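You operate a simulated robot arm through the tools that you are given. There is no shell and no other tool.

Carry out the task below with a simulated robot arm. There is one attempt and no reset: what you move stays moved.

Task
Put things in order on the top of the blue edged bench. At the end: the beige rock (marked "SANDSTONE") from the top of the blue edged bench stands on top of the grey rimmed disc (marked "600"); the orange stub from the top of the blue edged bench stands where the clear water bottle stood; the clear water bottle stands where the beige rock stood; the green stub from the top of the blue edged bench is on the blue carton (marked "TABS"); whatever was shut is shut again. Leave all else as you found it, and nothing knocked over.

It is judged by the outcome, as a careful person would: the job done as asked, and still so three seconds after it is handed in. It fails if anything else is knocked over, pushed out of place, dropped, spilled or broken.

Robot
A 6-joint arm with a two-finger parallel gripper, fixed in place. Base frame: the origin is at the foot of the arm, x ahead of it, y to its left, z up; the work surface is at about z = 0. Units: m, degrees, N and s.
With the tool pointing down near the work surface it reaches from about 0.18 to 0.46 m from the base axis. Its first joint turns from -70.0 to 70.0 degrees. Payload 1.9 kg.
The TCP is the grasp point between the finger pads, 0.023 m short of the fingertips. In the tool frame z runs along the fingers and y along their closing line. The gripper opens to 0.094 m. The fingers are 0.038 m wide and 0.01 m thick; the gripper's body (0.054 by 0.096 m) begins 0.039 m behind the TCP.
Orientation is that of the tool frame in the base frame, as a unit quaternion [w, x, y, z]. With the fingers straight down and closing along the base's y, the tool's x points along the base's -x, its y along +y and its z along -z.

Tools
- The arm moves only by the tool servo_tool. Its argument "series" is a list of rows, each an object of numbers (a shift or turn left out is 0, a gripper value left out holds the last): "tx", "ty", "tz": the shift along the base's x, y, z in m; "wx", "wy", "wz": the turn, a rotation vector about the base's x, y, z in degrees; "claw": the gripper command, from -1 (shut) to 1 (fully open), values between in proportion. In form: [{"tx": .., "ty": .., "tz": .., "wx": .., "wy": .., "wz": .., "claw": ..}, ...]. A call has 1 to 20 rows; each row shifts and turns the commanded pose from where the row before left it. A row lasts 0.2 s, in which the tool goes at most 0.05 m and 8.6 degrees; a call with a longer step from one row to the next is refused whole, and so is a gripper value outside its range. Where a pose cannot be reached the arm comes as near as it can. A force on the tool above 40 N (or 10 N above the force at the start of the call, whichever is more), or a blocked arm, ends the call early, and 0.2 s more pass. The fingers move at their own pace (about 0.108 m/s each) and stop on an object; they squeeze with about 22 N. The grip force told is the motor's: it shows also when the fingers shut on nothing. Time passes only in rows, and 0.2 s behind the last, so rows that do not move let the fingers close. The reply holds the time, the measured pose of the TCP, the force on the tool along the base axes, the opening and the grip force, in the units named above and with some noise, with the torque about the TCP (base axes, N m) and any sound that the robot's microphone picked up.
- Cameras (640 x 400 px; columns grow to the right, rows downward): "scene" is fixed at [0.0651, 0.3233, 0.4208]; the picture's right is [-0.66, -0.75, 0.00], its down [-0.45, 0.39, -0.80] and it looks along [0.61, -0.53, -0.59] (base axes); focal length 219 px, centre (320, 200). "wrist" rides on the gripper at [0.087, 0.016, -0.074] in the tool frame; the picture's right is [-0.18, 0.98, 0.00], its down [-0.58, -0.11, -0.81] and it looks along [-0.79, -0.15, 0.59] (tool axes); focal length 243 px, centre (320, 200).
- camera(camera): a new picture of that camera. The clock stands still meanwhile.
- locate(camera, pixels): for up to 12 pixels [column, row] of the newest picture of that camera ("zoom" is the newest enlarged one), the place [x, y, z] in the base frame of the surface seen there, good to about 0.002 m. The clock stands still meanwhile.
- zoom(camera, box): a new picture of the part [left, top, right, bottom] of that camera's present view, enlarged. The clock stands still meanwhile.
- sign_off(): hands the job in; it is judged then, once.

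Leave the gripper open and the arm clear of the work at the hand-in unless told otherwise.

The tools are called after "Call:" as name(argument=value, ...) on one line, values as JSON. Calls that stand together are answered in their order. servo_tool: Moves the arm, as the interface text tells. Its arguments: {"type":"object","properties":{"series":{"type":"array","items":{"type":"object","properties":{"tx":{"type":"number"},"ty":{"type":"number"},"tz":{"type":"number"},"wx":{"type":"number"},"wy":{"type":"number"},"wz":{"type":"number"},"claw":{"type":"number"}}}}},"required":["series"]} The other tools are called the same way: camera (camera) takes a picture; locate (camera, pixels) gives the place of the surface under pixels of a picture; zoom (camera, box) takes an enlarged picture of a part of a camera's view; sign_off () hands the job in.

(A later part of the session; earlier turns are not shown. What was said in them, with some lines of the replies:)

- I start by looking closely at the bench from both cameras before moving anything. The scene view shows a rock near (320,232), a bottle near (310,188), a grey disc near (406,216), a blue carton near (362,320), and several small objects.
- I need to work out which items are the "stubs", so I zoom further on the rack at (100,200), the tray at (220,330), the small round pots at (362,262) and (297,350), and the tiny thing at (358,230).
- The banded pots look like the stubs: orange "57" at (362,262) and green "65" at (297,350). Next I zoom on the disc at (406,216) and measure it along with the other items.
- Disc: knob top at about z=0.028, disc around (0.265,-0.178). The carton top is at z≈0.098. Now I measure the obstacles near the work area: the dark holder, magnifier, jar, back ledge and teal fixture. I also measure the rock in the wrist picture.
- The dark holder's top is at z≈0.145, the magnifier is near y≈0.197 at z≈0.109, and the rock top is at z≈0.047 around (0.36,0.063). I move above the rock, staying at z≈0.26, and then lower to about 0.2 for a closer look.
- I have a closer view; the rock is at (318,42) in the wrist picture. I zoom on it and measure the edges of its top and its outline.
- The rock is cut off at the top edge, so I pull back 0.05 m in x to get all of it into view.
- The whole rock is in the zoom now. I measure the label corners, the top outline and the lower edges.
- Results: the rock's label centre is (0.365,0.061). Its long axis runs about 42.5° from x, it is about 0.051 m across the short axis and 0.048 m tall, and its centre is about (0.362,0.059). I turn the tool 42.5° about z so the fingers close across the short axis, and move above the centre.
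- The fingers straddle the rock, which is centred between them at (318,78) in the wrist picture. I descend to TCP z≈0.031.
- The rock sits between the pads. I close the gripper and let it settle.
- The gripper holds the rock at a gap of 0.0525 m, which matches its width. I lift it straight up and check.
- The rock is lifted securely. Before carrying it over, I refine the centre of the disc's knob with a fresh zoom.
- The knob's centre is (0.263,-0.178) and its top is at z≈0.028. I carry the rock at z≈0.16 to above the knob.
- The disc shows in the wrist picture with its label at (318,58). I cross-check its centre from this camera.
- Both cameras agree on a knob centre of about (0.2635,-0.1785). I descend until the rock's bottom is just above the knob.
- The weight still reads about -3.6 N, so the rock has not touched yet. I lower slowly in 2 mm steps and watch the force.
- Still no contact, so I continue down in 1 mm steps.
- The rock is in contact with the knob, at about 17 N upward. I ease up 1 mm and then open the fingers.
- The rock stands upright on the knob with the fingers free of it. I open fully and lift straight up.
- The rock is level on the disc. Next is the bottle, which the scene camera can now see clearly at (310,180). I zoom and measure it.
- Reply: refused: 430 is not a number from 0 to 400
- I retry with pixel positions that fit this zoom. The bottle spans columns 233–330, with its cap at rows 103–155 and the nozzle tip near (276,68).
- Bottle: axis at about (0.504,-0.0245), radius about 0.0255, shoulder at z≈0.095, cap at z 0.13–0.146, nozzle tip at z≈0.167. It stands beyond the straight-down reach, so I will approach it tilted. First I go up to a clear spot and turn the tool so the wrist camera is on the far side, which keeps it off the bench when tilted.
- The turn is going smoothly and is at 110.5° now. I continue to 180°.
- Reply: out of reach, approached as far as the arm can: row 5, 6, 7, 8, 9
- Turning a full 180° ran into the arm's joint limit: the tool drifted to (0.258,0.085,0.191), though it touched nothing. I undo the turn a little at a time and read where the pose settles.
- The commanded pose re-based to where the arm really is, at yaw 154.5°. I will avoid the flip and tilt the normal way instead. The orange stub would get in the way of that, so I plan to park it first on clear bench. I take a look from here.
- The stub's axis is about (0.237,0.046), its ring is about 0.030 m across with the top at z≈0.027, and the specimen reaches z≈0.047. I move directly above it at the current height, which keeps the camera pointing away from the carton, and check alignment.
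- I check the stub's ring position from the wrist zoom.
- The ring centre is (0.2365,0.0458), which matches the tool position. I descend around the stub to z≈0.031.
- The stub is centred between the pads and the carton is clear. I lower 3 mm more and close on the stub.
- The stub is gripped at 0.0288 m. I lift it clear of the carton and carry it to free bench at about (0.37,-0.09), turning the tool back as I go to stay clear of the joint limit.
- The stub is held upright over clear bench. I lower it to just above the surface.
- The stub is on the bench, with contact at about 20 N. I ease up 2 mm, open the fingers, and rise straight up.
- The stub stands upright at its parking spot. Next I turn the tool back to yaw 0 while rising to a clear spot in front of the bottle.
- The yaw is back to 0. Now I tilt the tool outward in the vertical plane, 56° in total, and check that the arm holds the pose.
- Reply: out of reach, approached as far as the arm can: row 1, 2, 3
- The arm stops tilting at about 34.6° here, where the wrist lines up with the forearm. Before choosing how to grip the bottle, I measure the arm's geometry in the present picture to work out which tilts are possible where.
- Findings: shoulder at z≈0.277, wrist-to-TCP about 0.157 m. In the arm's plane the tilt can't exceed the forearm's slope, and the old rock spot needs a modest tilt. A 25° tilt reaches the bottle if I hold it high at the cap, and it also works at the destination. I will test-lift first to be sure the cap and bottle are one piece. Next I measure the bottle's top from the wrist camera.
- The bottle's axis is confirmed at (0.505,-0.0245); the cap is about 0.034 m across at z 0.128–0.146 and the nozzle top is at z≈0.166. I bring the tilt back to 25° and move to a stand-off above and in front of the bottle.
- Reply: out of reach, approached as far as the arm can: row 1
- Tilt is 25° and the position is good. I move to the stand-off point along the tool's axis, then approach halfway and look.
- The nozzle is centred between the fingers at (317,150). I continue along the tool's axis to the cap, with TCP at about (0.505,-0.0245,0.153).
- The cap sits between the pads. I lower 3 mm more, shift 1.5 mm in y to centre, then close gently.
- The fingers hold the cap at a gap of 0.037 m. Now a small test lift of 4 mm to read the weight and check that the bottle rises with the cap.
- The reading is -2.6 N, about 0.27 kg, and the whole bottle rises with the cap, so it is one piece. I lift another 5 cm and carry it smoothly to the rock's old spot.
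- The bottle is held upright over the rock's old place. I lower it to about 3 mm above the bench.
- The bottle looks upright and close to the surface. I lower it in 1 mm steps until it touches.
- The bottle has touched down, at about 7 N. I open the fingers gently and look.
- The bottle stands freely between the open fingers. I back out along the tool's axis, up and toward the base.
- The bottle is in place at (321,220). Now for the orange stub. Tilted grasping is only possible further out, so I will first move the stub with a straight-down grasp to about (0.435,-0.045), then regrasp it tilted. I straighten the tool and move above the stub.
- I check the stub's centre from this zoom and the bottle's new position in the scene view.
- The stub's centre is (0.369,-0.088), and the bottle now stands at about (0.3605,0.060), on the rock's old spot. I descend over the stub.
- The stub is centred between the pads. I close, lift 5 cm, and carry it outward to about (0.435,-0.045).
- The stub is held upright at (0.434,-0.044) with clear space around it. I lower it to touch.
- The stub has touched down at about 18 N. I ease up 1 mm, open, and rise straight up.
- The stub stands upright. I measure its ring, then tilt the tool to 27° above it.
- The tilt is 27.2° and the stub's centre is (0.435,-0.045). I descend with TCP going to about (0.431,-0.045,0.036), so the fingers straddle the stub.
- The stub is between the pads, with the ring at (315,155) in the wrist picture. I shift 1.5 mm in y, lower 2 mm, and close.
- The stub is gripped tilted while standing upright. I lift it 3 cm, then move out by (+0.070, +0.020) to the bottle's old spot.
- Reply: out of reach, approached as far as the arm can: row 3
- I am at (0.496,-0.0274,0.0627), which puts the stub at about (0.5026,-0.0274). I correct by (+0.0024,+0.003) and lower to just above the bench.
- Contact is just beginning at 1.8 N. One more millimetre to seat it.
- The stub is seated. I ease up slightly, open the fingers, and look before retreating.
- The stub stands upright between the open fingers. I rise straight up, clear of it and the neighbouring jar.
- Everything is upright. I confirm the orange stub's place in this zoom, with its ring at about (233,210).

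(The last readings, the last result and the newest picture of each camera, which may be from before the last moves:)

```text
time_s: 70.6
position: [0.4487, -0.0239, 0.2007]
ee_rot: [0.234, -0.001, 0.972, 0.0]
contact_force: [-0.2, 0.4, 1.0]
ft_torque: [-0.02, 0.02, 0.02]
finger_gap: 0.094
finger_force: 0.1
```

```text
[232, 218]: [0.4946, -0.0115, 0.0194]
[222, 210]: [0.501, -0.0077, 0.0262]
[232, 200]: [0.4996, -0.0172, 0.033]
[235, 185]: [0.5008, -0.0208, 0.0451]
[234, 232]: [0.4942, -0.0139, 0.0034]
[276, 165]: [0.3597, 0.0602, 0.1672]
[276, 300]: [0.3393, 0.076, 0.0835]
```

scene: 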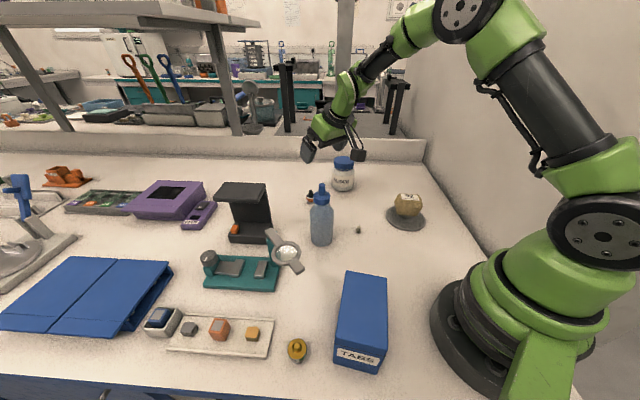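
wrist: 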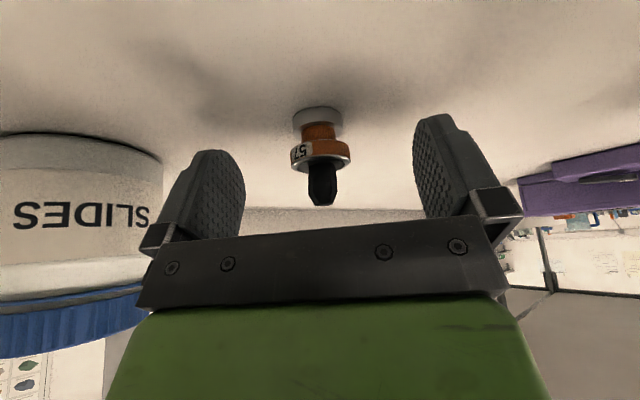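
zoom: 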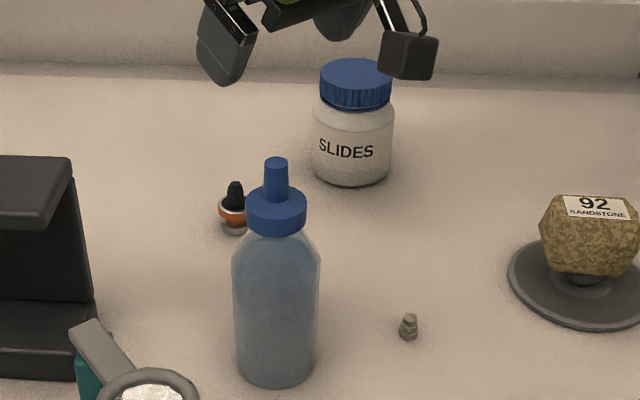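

The orange stub stands at about (0.504,-0.022), where the bottle was. Next is the green stub. I straighten the tool, rise, and travel to above it at about (0.19,0.26), turning so the fingers close square to the carton's side and the camera faces the open front of the bench.

Call:
servo_tool(series=[{"tz": 0.03, "tx": -0.02, "wy": 6.75}, {"tz": 0.03, "tx": -0.02, "wy": 6.75}, {"tx": -0.02, "ty": 0.02, "wy": 6.75}, {"tx": -0.02, "ty": 0.02, "wy": 6.75}, {"tx": -0.025, "ty": 0.03}, {"tx": -0.025, "ty": 0.03, "wz": -7.74}, {"tx": -0.025, "ty": 0.035, "wz": -7.74}, {"tx": -0.025, "ty": 0.035, "wz": -7.74}, {"tx": -0.02, "ty": 0.03, "wz": -7.74}, {"wz": -7.74}, {"wz": -7.74}, {"wz": -7.74}, {}])

Call:
camera(camera="scene")

Call:
camera(camera="wrist")

```text
time_s: 73.4
position: [0.2488, 0.176, 0.2607]
ee_rot: [0.001, 0.455, 0.89, 0.0]
contact_force: [0.3, -0.2, 0.5]
ft_torque: [0.01, -0.03, -0.03]
finger_gap: 0.094
finger_force: 0.1
```

```text
taken
```

scene: 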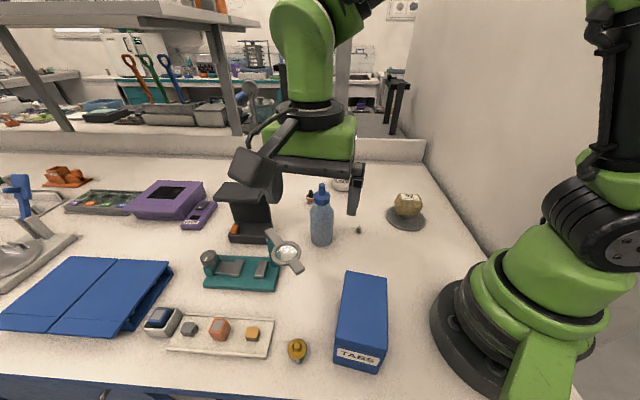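

```text
taken
```

wrist: 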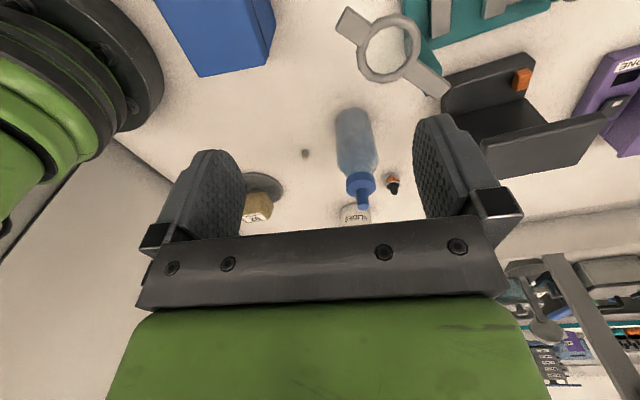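

The green stub and carton are in full view of the scene camera. I measure the stub, carton corners, tray end, and magnifier handle precisely.

Call:
zoom(camera="scene", box=[265, 320, 345, 370])

Call:
locate(camera="zoom", pixels=[[185, 240], [325, 240], [255, 170], [255, 300], [210, 190], [305, 190], [205, 290], [305, 290], [255, 200], [255, 325], [30, 100], [560, 180]])

Call:
locate(camera="scene", pixels=[[348, 273], [385, 280], [338, 340], [383, 347], [298, 270], [302, 271], [272, 320], [267, 350], [274, 319], [270, 335], [252, 330], [360, 305]])

```text
8.00 times, centred on (305, 345) of scene
```

zoom: 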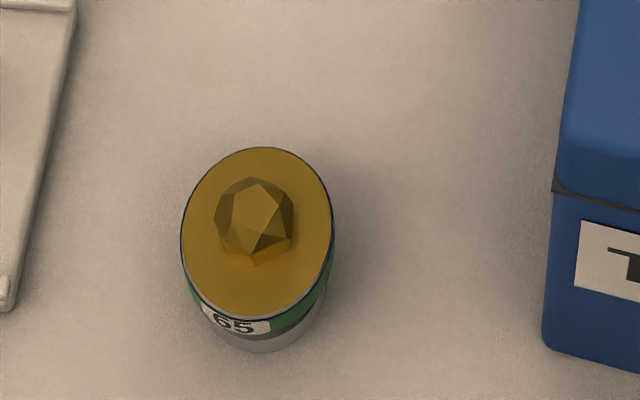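

```text
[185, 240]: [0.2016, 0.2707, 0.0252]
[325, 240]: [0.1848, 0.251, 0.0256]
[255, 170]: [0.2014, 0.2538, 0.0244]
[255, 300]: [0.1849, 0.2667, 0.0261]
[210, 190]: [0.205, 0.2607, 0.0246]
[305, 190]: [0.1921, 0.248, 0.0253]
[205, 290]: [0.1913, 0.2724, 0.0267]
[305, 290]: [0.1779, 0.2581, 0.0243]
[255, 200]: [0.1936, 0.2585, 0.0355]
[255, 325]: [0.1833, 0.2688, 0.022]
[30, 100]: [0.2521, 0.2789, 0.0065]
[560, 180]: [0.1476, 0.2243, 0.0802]
```

```text
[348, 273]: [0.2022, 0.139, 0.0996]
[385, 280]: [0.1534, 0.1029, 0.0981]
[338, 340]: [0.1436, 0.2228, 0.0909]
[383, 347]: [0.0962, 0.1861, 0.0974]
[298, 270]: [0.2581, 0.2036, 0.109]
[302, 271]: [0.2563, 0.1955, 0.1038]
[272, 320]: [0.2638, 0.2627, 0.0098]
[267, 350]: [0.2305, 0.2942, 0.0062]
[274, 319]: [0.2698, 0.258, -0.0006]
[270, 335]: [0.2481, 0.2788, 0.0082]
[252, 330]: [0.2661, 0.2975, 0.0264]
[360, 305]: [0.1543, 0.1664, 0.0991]
```

The green stub's centre is (0.1925,0.260) with its top disc at z≈0.0255. The carton's side is 0.057 m away and the tray end about 0.05 m on the other side. I set the fingers half open at a 0.06 m gap, move above the stub, and lower to z≈0.14 for a check.

Call:
servo_tool(series=[{"tz": -0.03, "claw": 0.28}, {"tx": -0.014, "ty": 0.021, "tz": -0.02}, {"tx": -0.014, "ty": 0.021}, {"tx": -0.014, "ty": 0.021}, {"tx": -0.0143, "ty": 0.0212}, {"tz": -0.035}, {"tz": -0.03}, {}])

Call:
camera(camera="wrist")

Call:
camera(camera="scene")

```text
time_s: 75.2
position: [0.1901, 0.2612, 0.1476]
ee_rot: [0.0, 0.455, 0.891, 0.0]
contact_force: [-0.1, -0.2, 0.3]
ft_torque: [-0.01, 0.06, 0.02]
finger_gap: 0.0602
finger_force: 0.2
```

```text
taken
```

wrist: 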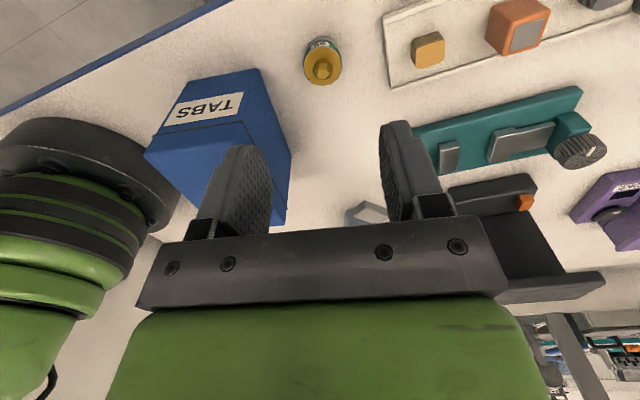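

```text
taken
```

scene: 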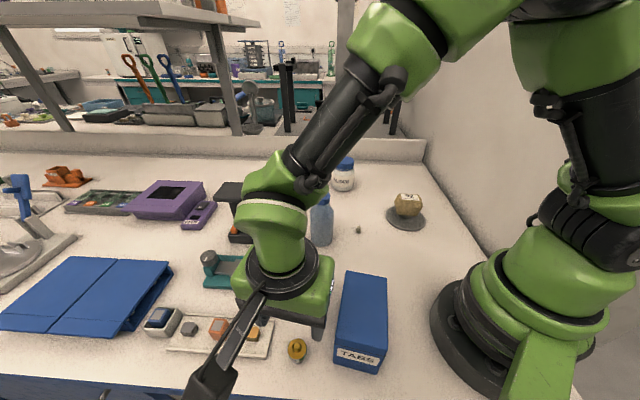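

The wrist view shows the stub at (322,62) between the carton and the tray. I refine its centre from this angle.

Call:
zoom(camera="wrist", box=[272, 20, 368, 100])

Call:
locate(camera="wrist", pixels=[[305, 66], [340, 66], [322, 83], [322, 50], [310, 54], [334, 54], [311, 78], [334, 78], [290, 155], [260, 70], [388, 85]])

```text
5.00 times, centred on (320, 60) of wrist
```

zoom: 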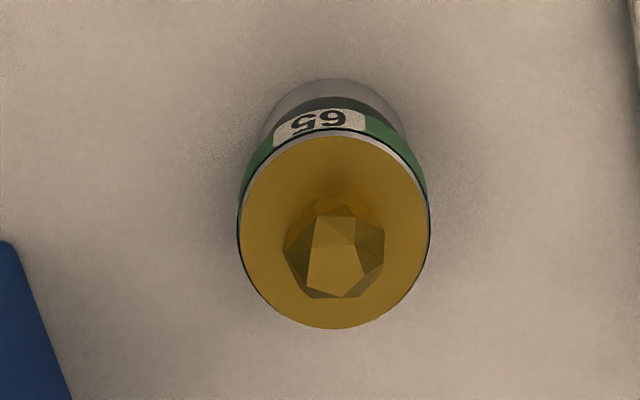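

```text
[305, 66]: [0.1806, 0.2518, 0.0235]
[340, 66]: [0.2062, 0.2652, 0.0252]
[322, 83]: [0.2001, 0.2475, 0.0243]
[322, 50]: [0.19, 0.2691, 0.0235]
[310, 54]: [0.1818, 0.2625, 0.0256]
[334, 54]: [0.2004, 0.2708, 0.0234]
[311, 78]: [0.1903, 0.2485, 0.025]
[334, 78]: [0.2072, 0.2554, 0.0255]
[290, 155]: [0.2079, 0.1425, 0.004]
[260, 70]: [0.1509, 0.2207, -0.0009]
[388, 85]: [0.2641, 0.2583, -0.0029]
```

Call:
servo_tool(series=[{}])

Call:
servo_tool(series=[{}])

```text
time_s: 75.6
position: [0.1912, 0.2608, 0.1475]
ee_rot: [0.001, 0.455, 0.89, -0.001]
contact_force: [0.0, -1.3, -1.2]
ft_torque: [-0.01, 0.01, 0.0]
finger_gap: 0.0602
finger_force: 0.1
```

```text
time_s: 76.0
position: [0.19, 0.26, 0.1475]
ee_rot: [0.001, 0.455, 0.89, 0.0]
contact_force: [-0.7, -0.6, 0.2]
ft_torque: [-0.02, -0.02, -0.01]
finger_gap: 0.0601
finger_force: 0.0
```

The tool is at (0.1904,0.2607), so I shift (+0.003,-0.0015) and descend to z≈0.085. Then I check the carton clearance before going lower.

Call:
servo_tool(series=[{"tx": 0.003, "ty": -0.0015, "tz": -0.03}, {"tz": -0.03}, {}])

Call:
camera(camera="wrist")

Call:
zoom(camera="scene", box=[200, 250, 400, 390])

```text
time_s: 76.8
position: [0.1933, 0.2573, 0.0864]
ee_rot: [0.001, 0.455, 0.891, 0.0]
contact_force: [-0.3, 1.0, 0.0]
ft_torque: [-0.02, 0.01, -0.01]
finger_gap: 0.0602
finger_force: 0.1
```

```text
taken
```

wrist: 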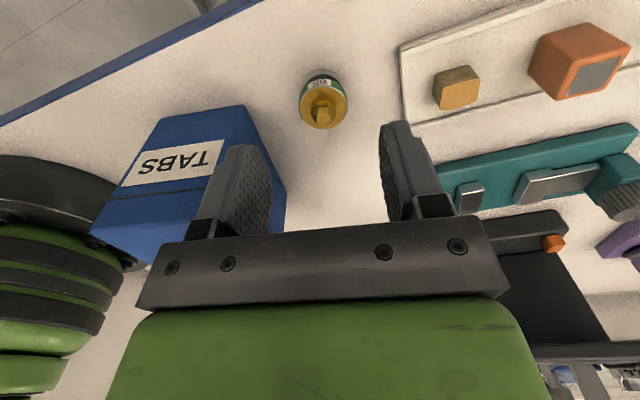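

```text
2.86 times, centred on (300, 320) of scene
```

zoom: 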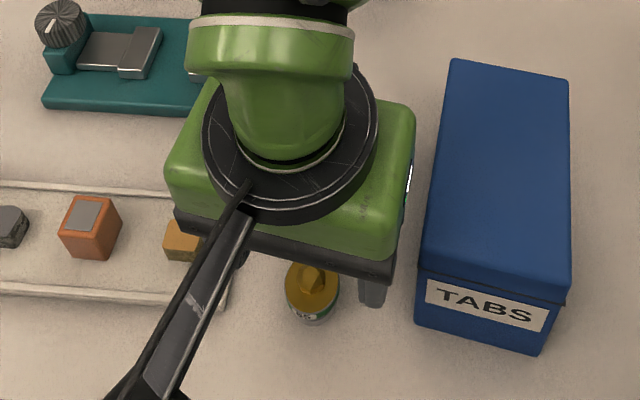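

The stub is centred between the half-open fingers and the gap to the carton looks fine. I descend another 4 cm and check again.

Call:
servo_tool(series=[{"tz": -0.02}, {"tz": -0.015}, {}])

Call:
camera(camera="wrist")

Call:
zoom(camera="scene", box=[200, 250, 400, 390])

```text
time_s: 77.6
position: [0.1938, 0.2576, 0.0525]
ee_rot: [0.001, 0.455, 0.89, 0.001]
contact_force: [-0.5, 0.2, -0.4]
ft_torque: [-0.02, 0.04, -0.01]
finger_gap: 0.0601
finger_force: 0.0
```

```text
taken
```

wrist: 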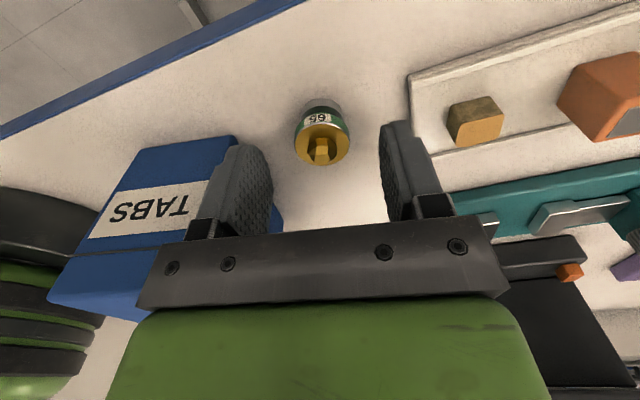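

```text
2.86 times, centred on (300, 320) of scene
```

zoom: 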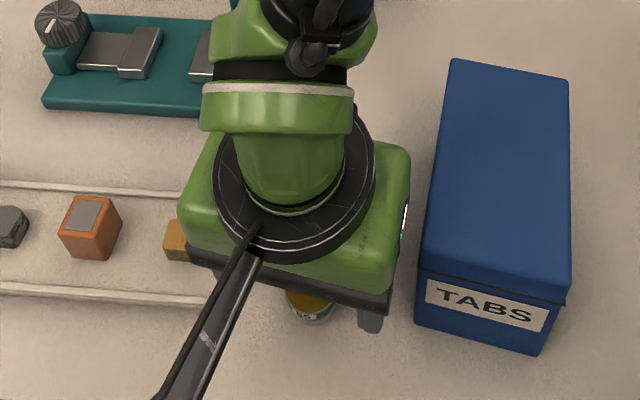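

The gripper body has about 1 cm to the carton, and the fingers clear the tray. I descend the remaining 2 cm to the gripping height.

Call:
servo_tool(series=[{"tz": -0.01}, {"tz": -0.01}, {}])

Call:
camera(camera="wrist")

```text
time_s: 78.4
position: [0.1948, 0.2599, 0.0319]
ee_rot: [0.002, 0.455, 0.891, 0.001]
contact_force: [-0.7, 0.0, 0.4]
ft_torque: [-0.02, 0.0, -0.01]
finger_gap: 0.0604
finger_force: 0.1
```

```text
taken
```

wrist: 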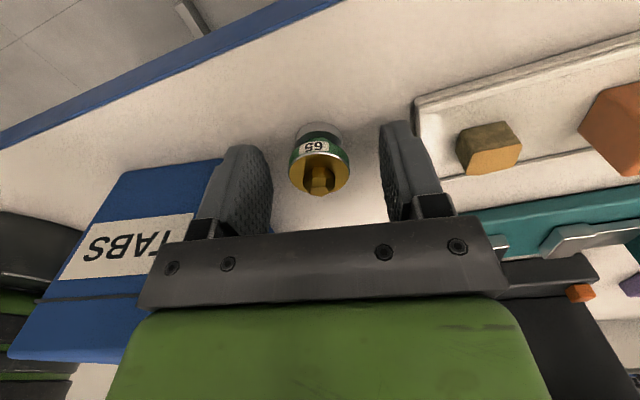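

The stub sits between the pads at (320,160). I close on it.

Call:
servo_tool(series=[{"tz": -0.001, "claw": -0.2}, {"claw": -1}, {}, {}])

```text
time_s: 79.4
position: [0.1941, 0.2586, 0.0301]
ee_rot: [0.002, 0.454, 0.891, 0.0]
contact_force: [0.7, 0.3, -0.5]
ft_torque: [0.0, -0.01, 0.01]
finger_gap: 0.0289
finger_force: 21.9
```

It is gripped at 0.0289 m. I lift straight up past the carton's height, then move over the carton's centre at (0.15,0.1625).

Call:
servo_tool(series=[{"tz": 0.02}, {"tz": 0.04}, {"tz": 0.04}, {"tz": 0.04}, {"tx": -0.011, "ty": -0.024}, {"tx": -0.011, "ty": -0.024}, {"tx": -0.011, "ty": -0.024}, {"tx": -0.011, "ty": -0.0245}, {}, {}])

Call:
camera(camera="wrist")

Call:
camera(camera="scene")

```text
time_s: 81.6
position: [0.1495, 0.1606, 0.1718]
ee_rot: [0.001, 0.454, 0.891, 0.0]
contact_force: [-1.0, 0.3, -1.4]
ft_torque: [0.01, -0.01, -0.01]
finger_gap: 0.0286
finger_force: 21.6
```

```text
taken
```

wrist: 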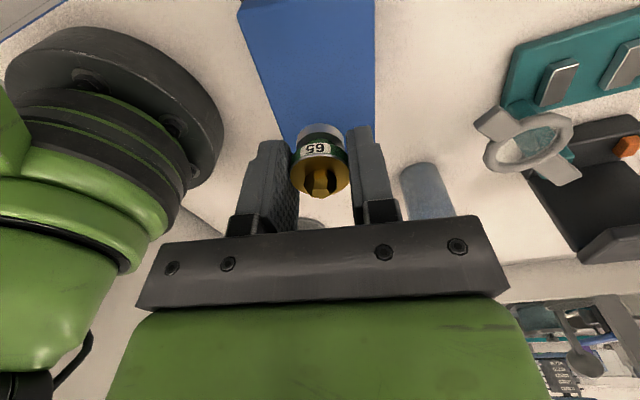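

```text
taken
```

scene: 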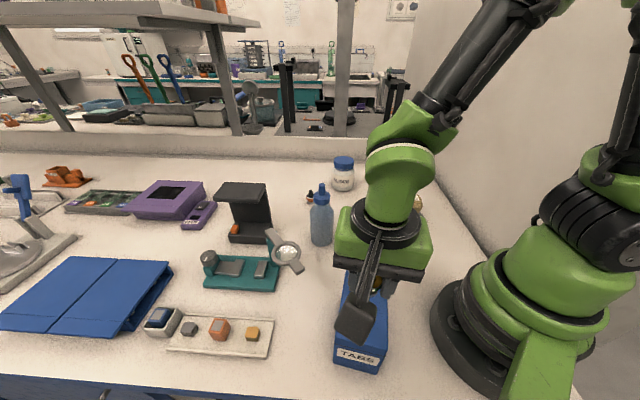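

The stub hangs over the carton's centre. I lower it to just above the carton's top, where I expect contact at TCP z≈0.129.

Call:
servo_tool(series=[{"tz": -0.02}, {"tz": -0.015}, {"tz": -0.003}, {}])

Call:
zoom(camera="scene", box=[300, 220, 440, 380])

Call:
camera(camera="wrist")

```text
time_s: 82.6
position: [0.1491, 0.1621, 0.1315]
ee_rot: [0.002, 0.455, 0.891, 0.0]
contact_force: [0.6, -0.7, 0.0]
ft_torque: [-0.02, 0.0, -0.03]
finger_gap: 0.0288
finger_force: 21.7
```

```text
2.50 times, centred on (370, 300) of scene
```

zoom: 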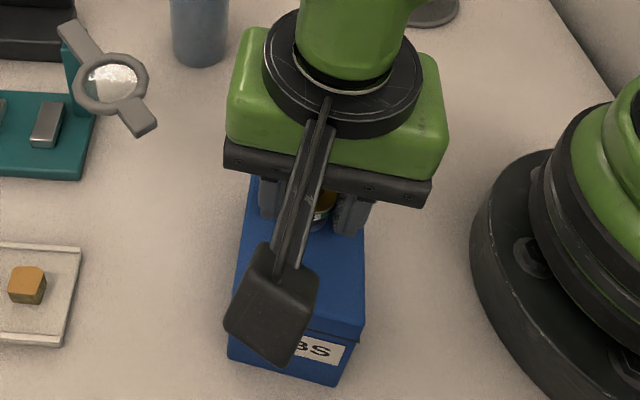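

```text
taken
```

wrist: 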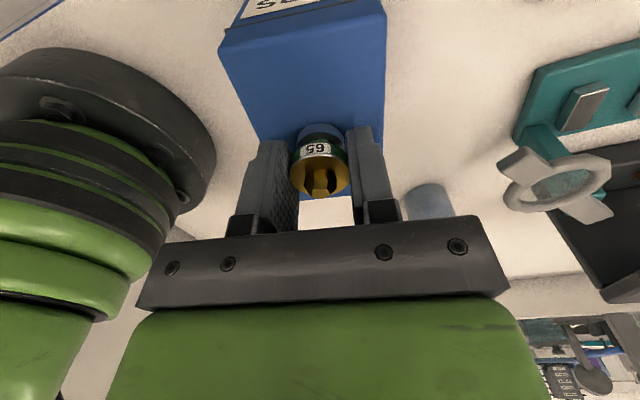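

From the scene view the stub base looks near the carton's centre, but I want to confirm how far the carton's top extends behind it in the wrist view.

Call:
zoom(camera="wrist", box=[200, 0, 440, 220])

Call:
locate(camera="wrist", pixels=[[245, 60], [370, 60], [300, 90], [275, 130], [360, 120], [325, 118], [380, 150], [325, 210], [240, 90], [383, 100], [345, 128]])

```text
1.82 times, centred on (320, 110) of wrist
```

zoom: 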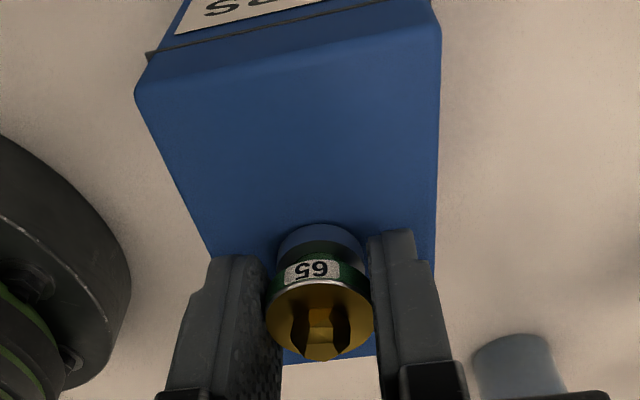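

```text
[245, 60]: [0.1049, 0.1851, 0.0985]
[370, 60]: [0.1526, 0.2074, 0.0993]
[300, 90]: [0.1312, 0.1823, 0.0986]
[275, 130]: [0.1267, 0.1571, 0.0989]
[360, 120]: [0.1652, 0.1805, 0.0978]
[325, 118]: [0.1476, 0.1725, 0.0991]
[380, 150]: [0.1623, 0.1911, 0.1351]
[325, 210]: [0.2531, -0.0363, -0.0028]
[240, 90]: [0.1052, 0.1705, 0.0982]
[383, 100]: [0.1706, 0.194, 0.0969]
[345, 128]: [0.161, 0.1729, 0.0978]
```

The blue top extends well behind the stub (zoom row 355), and the stub is centred on it. I lower it in small steps to contact.

Call:
servo_tool(series=[{"tz": -0.001}, {}])

Call:
servo_tool(series=[{"tz": -0.001}, {}])

Call:
servo_tool(series=[{"tz": -0.001}, {}])

```text
time_s: 83.2
position: [0.1499, 0.1629, 0.1304]
ee_rot: [0.001, 0.455, 0.891, 0.0]
contact_force: [0.1, 0.6, -0.8]
ft_torque: [0.01, -0.03, -0.01]
finger_gap: 0.0286
finger_force: 22.1
```

```text
time_s: 83.8
position: [0.1501, 0.1624, 0.1303]
ee_rot: [0.001, 0.455, 0.891, 0.0]
contact_force: [0.3, 0.4, -0.2]
ft_torque: [-0.03, 0.0, -0.01]
finger_gap: 0.0288
finger_force: 21.9
```

```text
time_s: 84.4
position: [0.1496, 0.1629, 0.1298]
ee_rot: [0.002, 0.455, 0.891, 0.0]
contact_force: [-2.5, -3.6, 19.8]
ft_torque: [-0.14, 0.05, -0.01]
finger_gap: 0.0289
finger_force: 22.0
```

The stub is on the carton, with contact at about 20 N. I ease up 1 mm, open only partway, and look.

Call:
servo_tool(series=[{"tz": 0.001}, {"claw": -0.1}, {"claw": 0.3}, {}])

Call:
camera(camera="wrist")

```text
time_s: 85.4
position: [0.1512, 0.1635, 0.1311]
ee_rot: [0.001, 0.455, 0.891, 0.0]
contact_force: [0.1, -0.3, 0.5]
ft_torque: [-0.02, 0.01, 0.01]
finger_gap: 0.0612
finger_force: 0.0
```

```text
taken
```

wrist: 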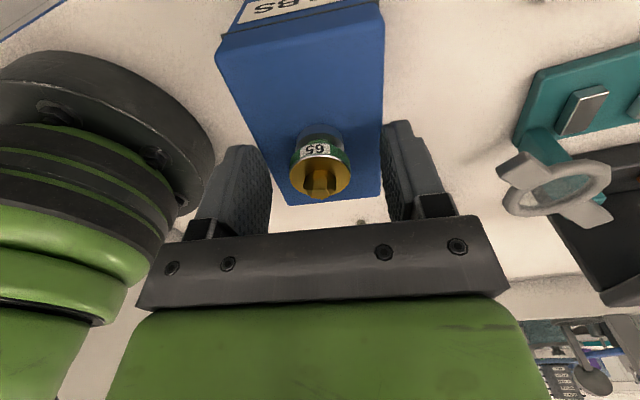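

The green stub stands freely on the carton. I rise straight up, open fully, and move the arm away to a clear, high position.

Call:
servo_tool(series=[{"tz": 0.02}, {"tz": 0.035}, {"tz": 0.04}, {"tz": 0.04, "claw": 1}, {"tx": 0.02, "ty": -0.02, "wz": 7.74}, {"tx": 0.025, "ty": -0.03, "wz": 7.74}, {"tx": 0.025, "ty": -0.035, "wz": 7.74}, {"tx": 0.025, "ty": -0.035, "wz": 7.74}, {"tx": 0.025, "ty": -0.035, "wz": 7.74}, {"tx": 0.02, "ty": -0.03, "wz": 7.74}, {"wz": 7.74}, {}])

Call:
camera(camera="scene")

Call:
camera(camera="wrist")

```text
time_s: 88.0
position: [0.2898, -0.0212, 0.2622]
ee_rot: [0.001, -0.002, 1.0, -0.001]
contact_force: [-0.1, 0.4, -0.9]
ft_torque: [-0.01, 0.02, 0.0]
finger_gap: 0.0941
finger_force: 0.0
```

```text
taken
```

scene: 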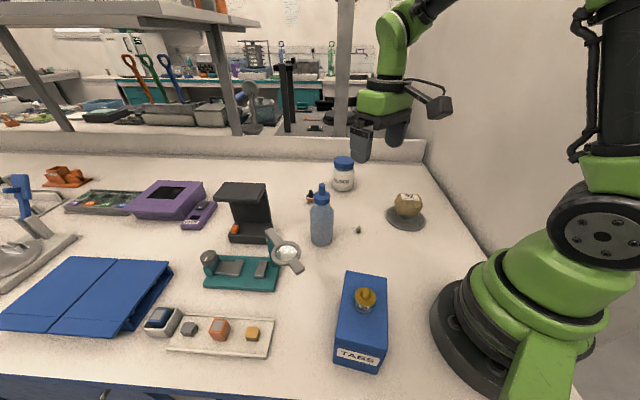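

```text
taken
```

wrist: 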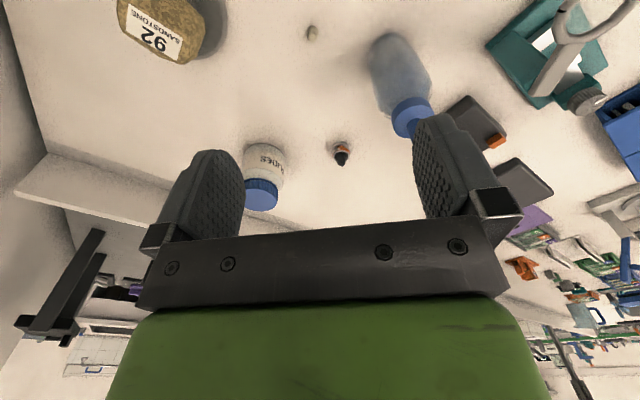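

All four items look placed. I do a final close check of each one and of the neighbours against the first pictures.

Call:
zoom(camera="scene", box=[270, 250, 470, 375])

Call:
zoom(camera="scene", box=[260, 140, 460, 265])

Call:
zoom(camera="scene", box=[130, 230, 330, 355])

Call:
locate(camera="scene", pixels=[[321, 187], [321, 225], [310, 198], [407, 198], [348, 273], [385, 280], [343, 160], [359, 233], [365, 295]])

```text
3.20 times, centred on (370, 312) of scene
```

zoom: 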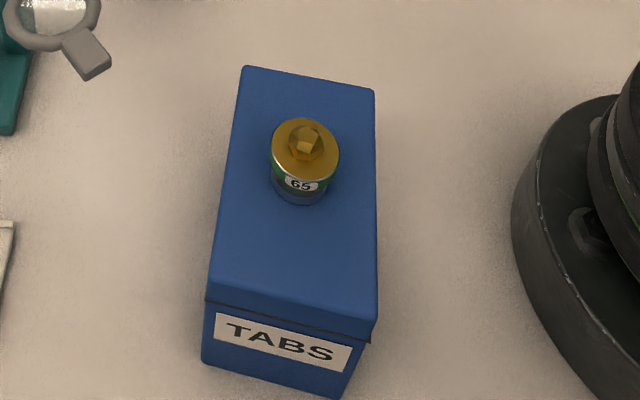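

```text
3.20 times, centred on (360, 202) of scene
```

zoom: 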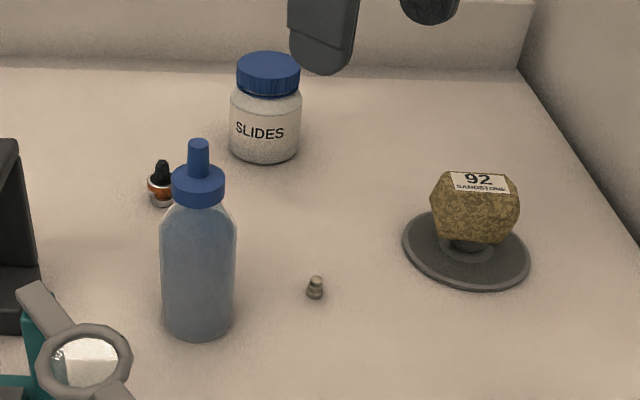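

```text
3.20 times, centred on (230, 292) of scene
```

zoom: 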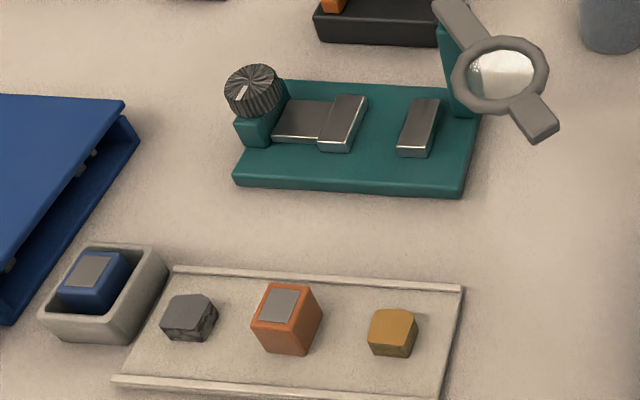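

```text
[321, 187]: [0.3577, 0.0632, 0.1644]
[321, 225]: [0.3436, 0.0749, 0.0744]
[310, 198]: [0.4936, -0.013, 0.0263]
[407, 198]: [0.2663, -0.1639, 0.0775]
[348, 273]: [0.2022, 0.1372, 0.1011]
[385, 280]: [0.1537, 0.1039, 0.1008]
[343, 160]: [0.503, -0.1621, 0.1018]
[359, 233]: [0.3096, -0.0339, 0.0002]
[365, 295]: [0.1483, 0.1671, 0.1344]
```

Every check agrees:
- **Rock:** level on the "600" disc.
- **Bottle:** upright where the rock stood.
- **Orange stub:** upright where the bottle stood.
- **Green stub:** on the shut "TABS" carton, which has not moved.
- **Everything else:** the jar, peg, tray, magnifier and disc are where they were in the first pictures.

The gripper is open and the arm is clear, so I hand the job in.

Call:
sign_off()

```text
The job is handed in.
```

The job is done and handed in. At my last camera check before hand-in, everything was upright and in place:

- **Rock:** the beige "SANDSTONE" rock stands level on the knob of the grey "600" disc.
- **Bottle:** the clear water bottle stands where the rock stood, within about 3 mm by my measurements. I lifted it by its cap after a small test lift showed cap and bottle moved as one.
- **Orange stub:** I took "orange stub" to mean the small orange-banded pot marked "57". It stands where the bottle stood, within about 3 mm. I set it down twice on clear bench along the way so I could regrip it at a tilt.
- **Green stub:** I took this to be the green-banded pot marked "65". It stands near the middle of the "TABS" carton's top.

Nothing needed opening, and the carton stayed shut. The jar, small peg, tray, magnifier, disc and carton all match the first pictures. The gripper is open and the arm is raised clear of the work.
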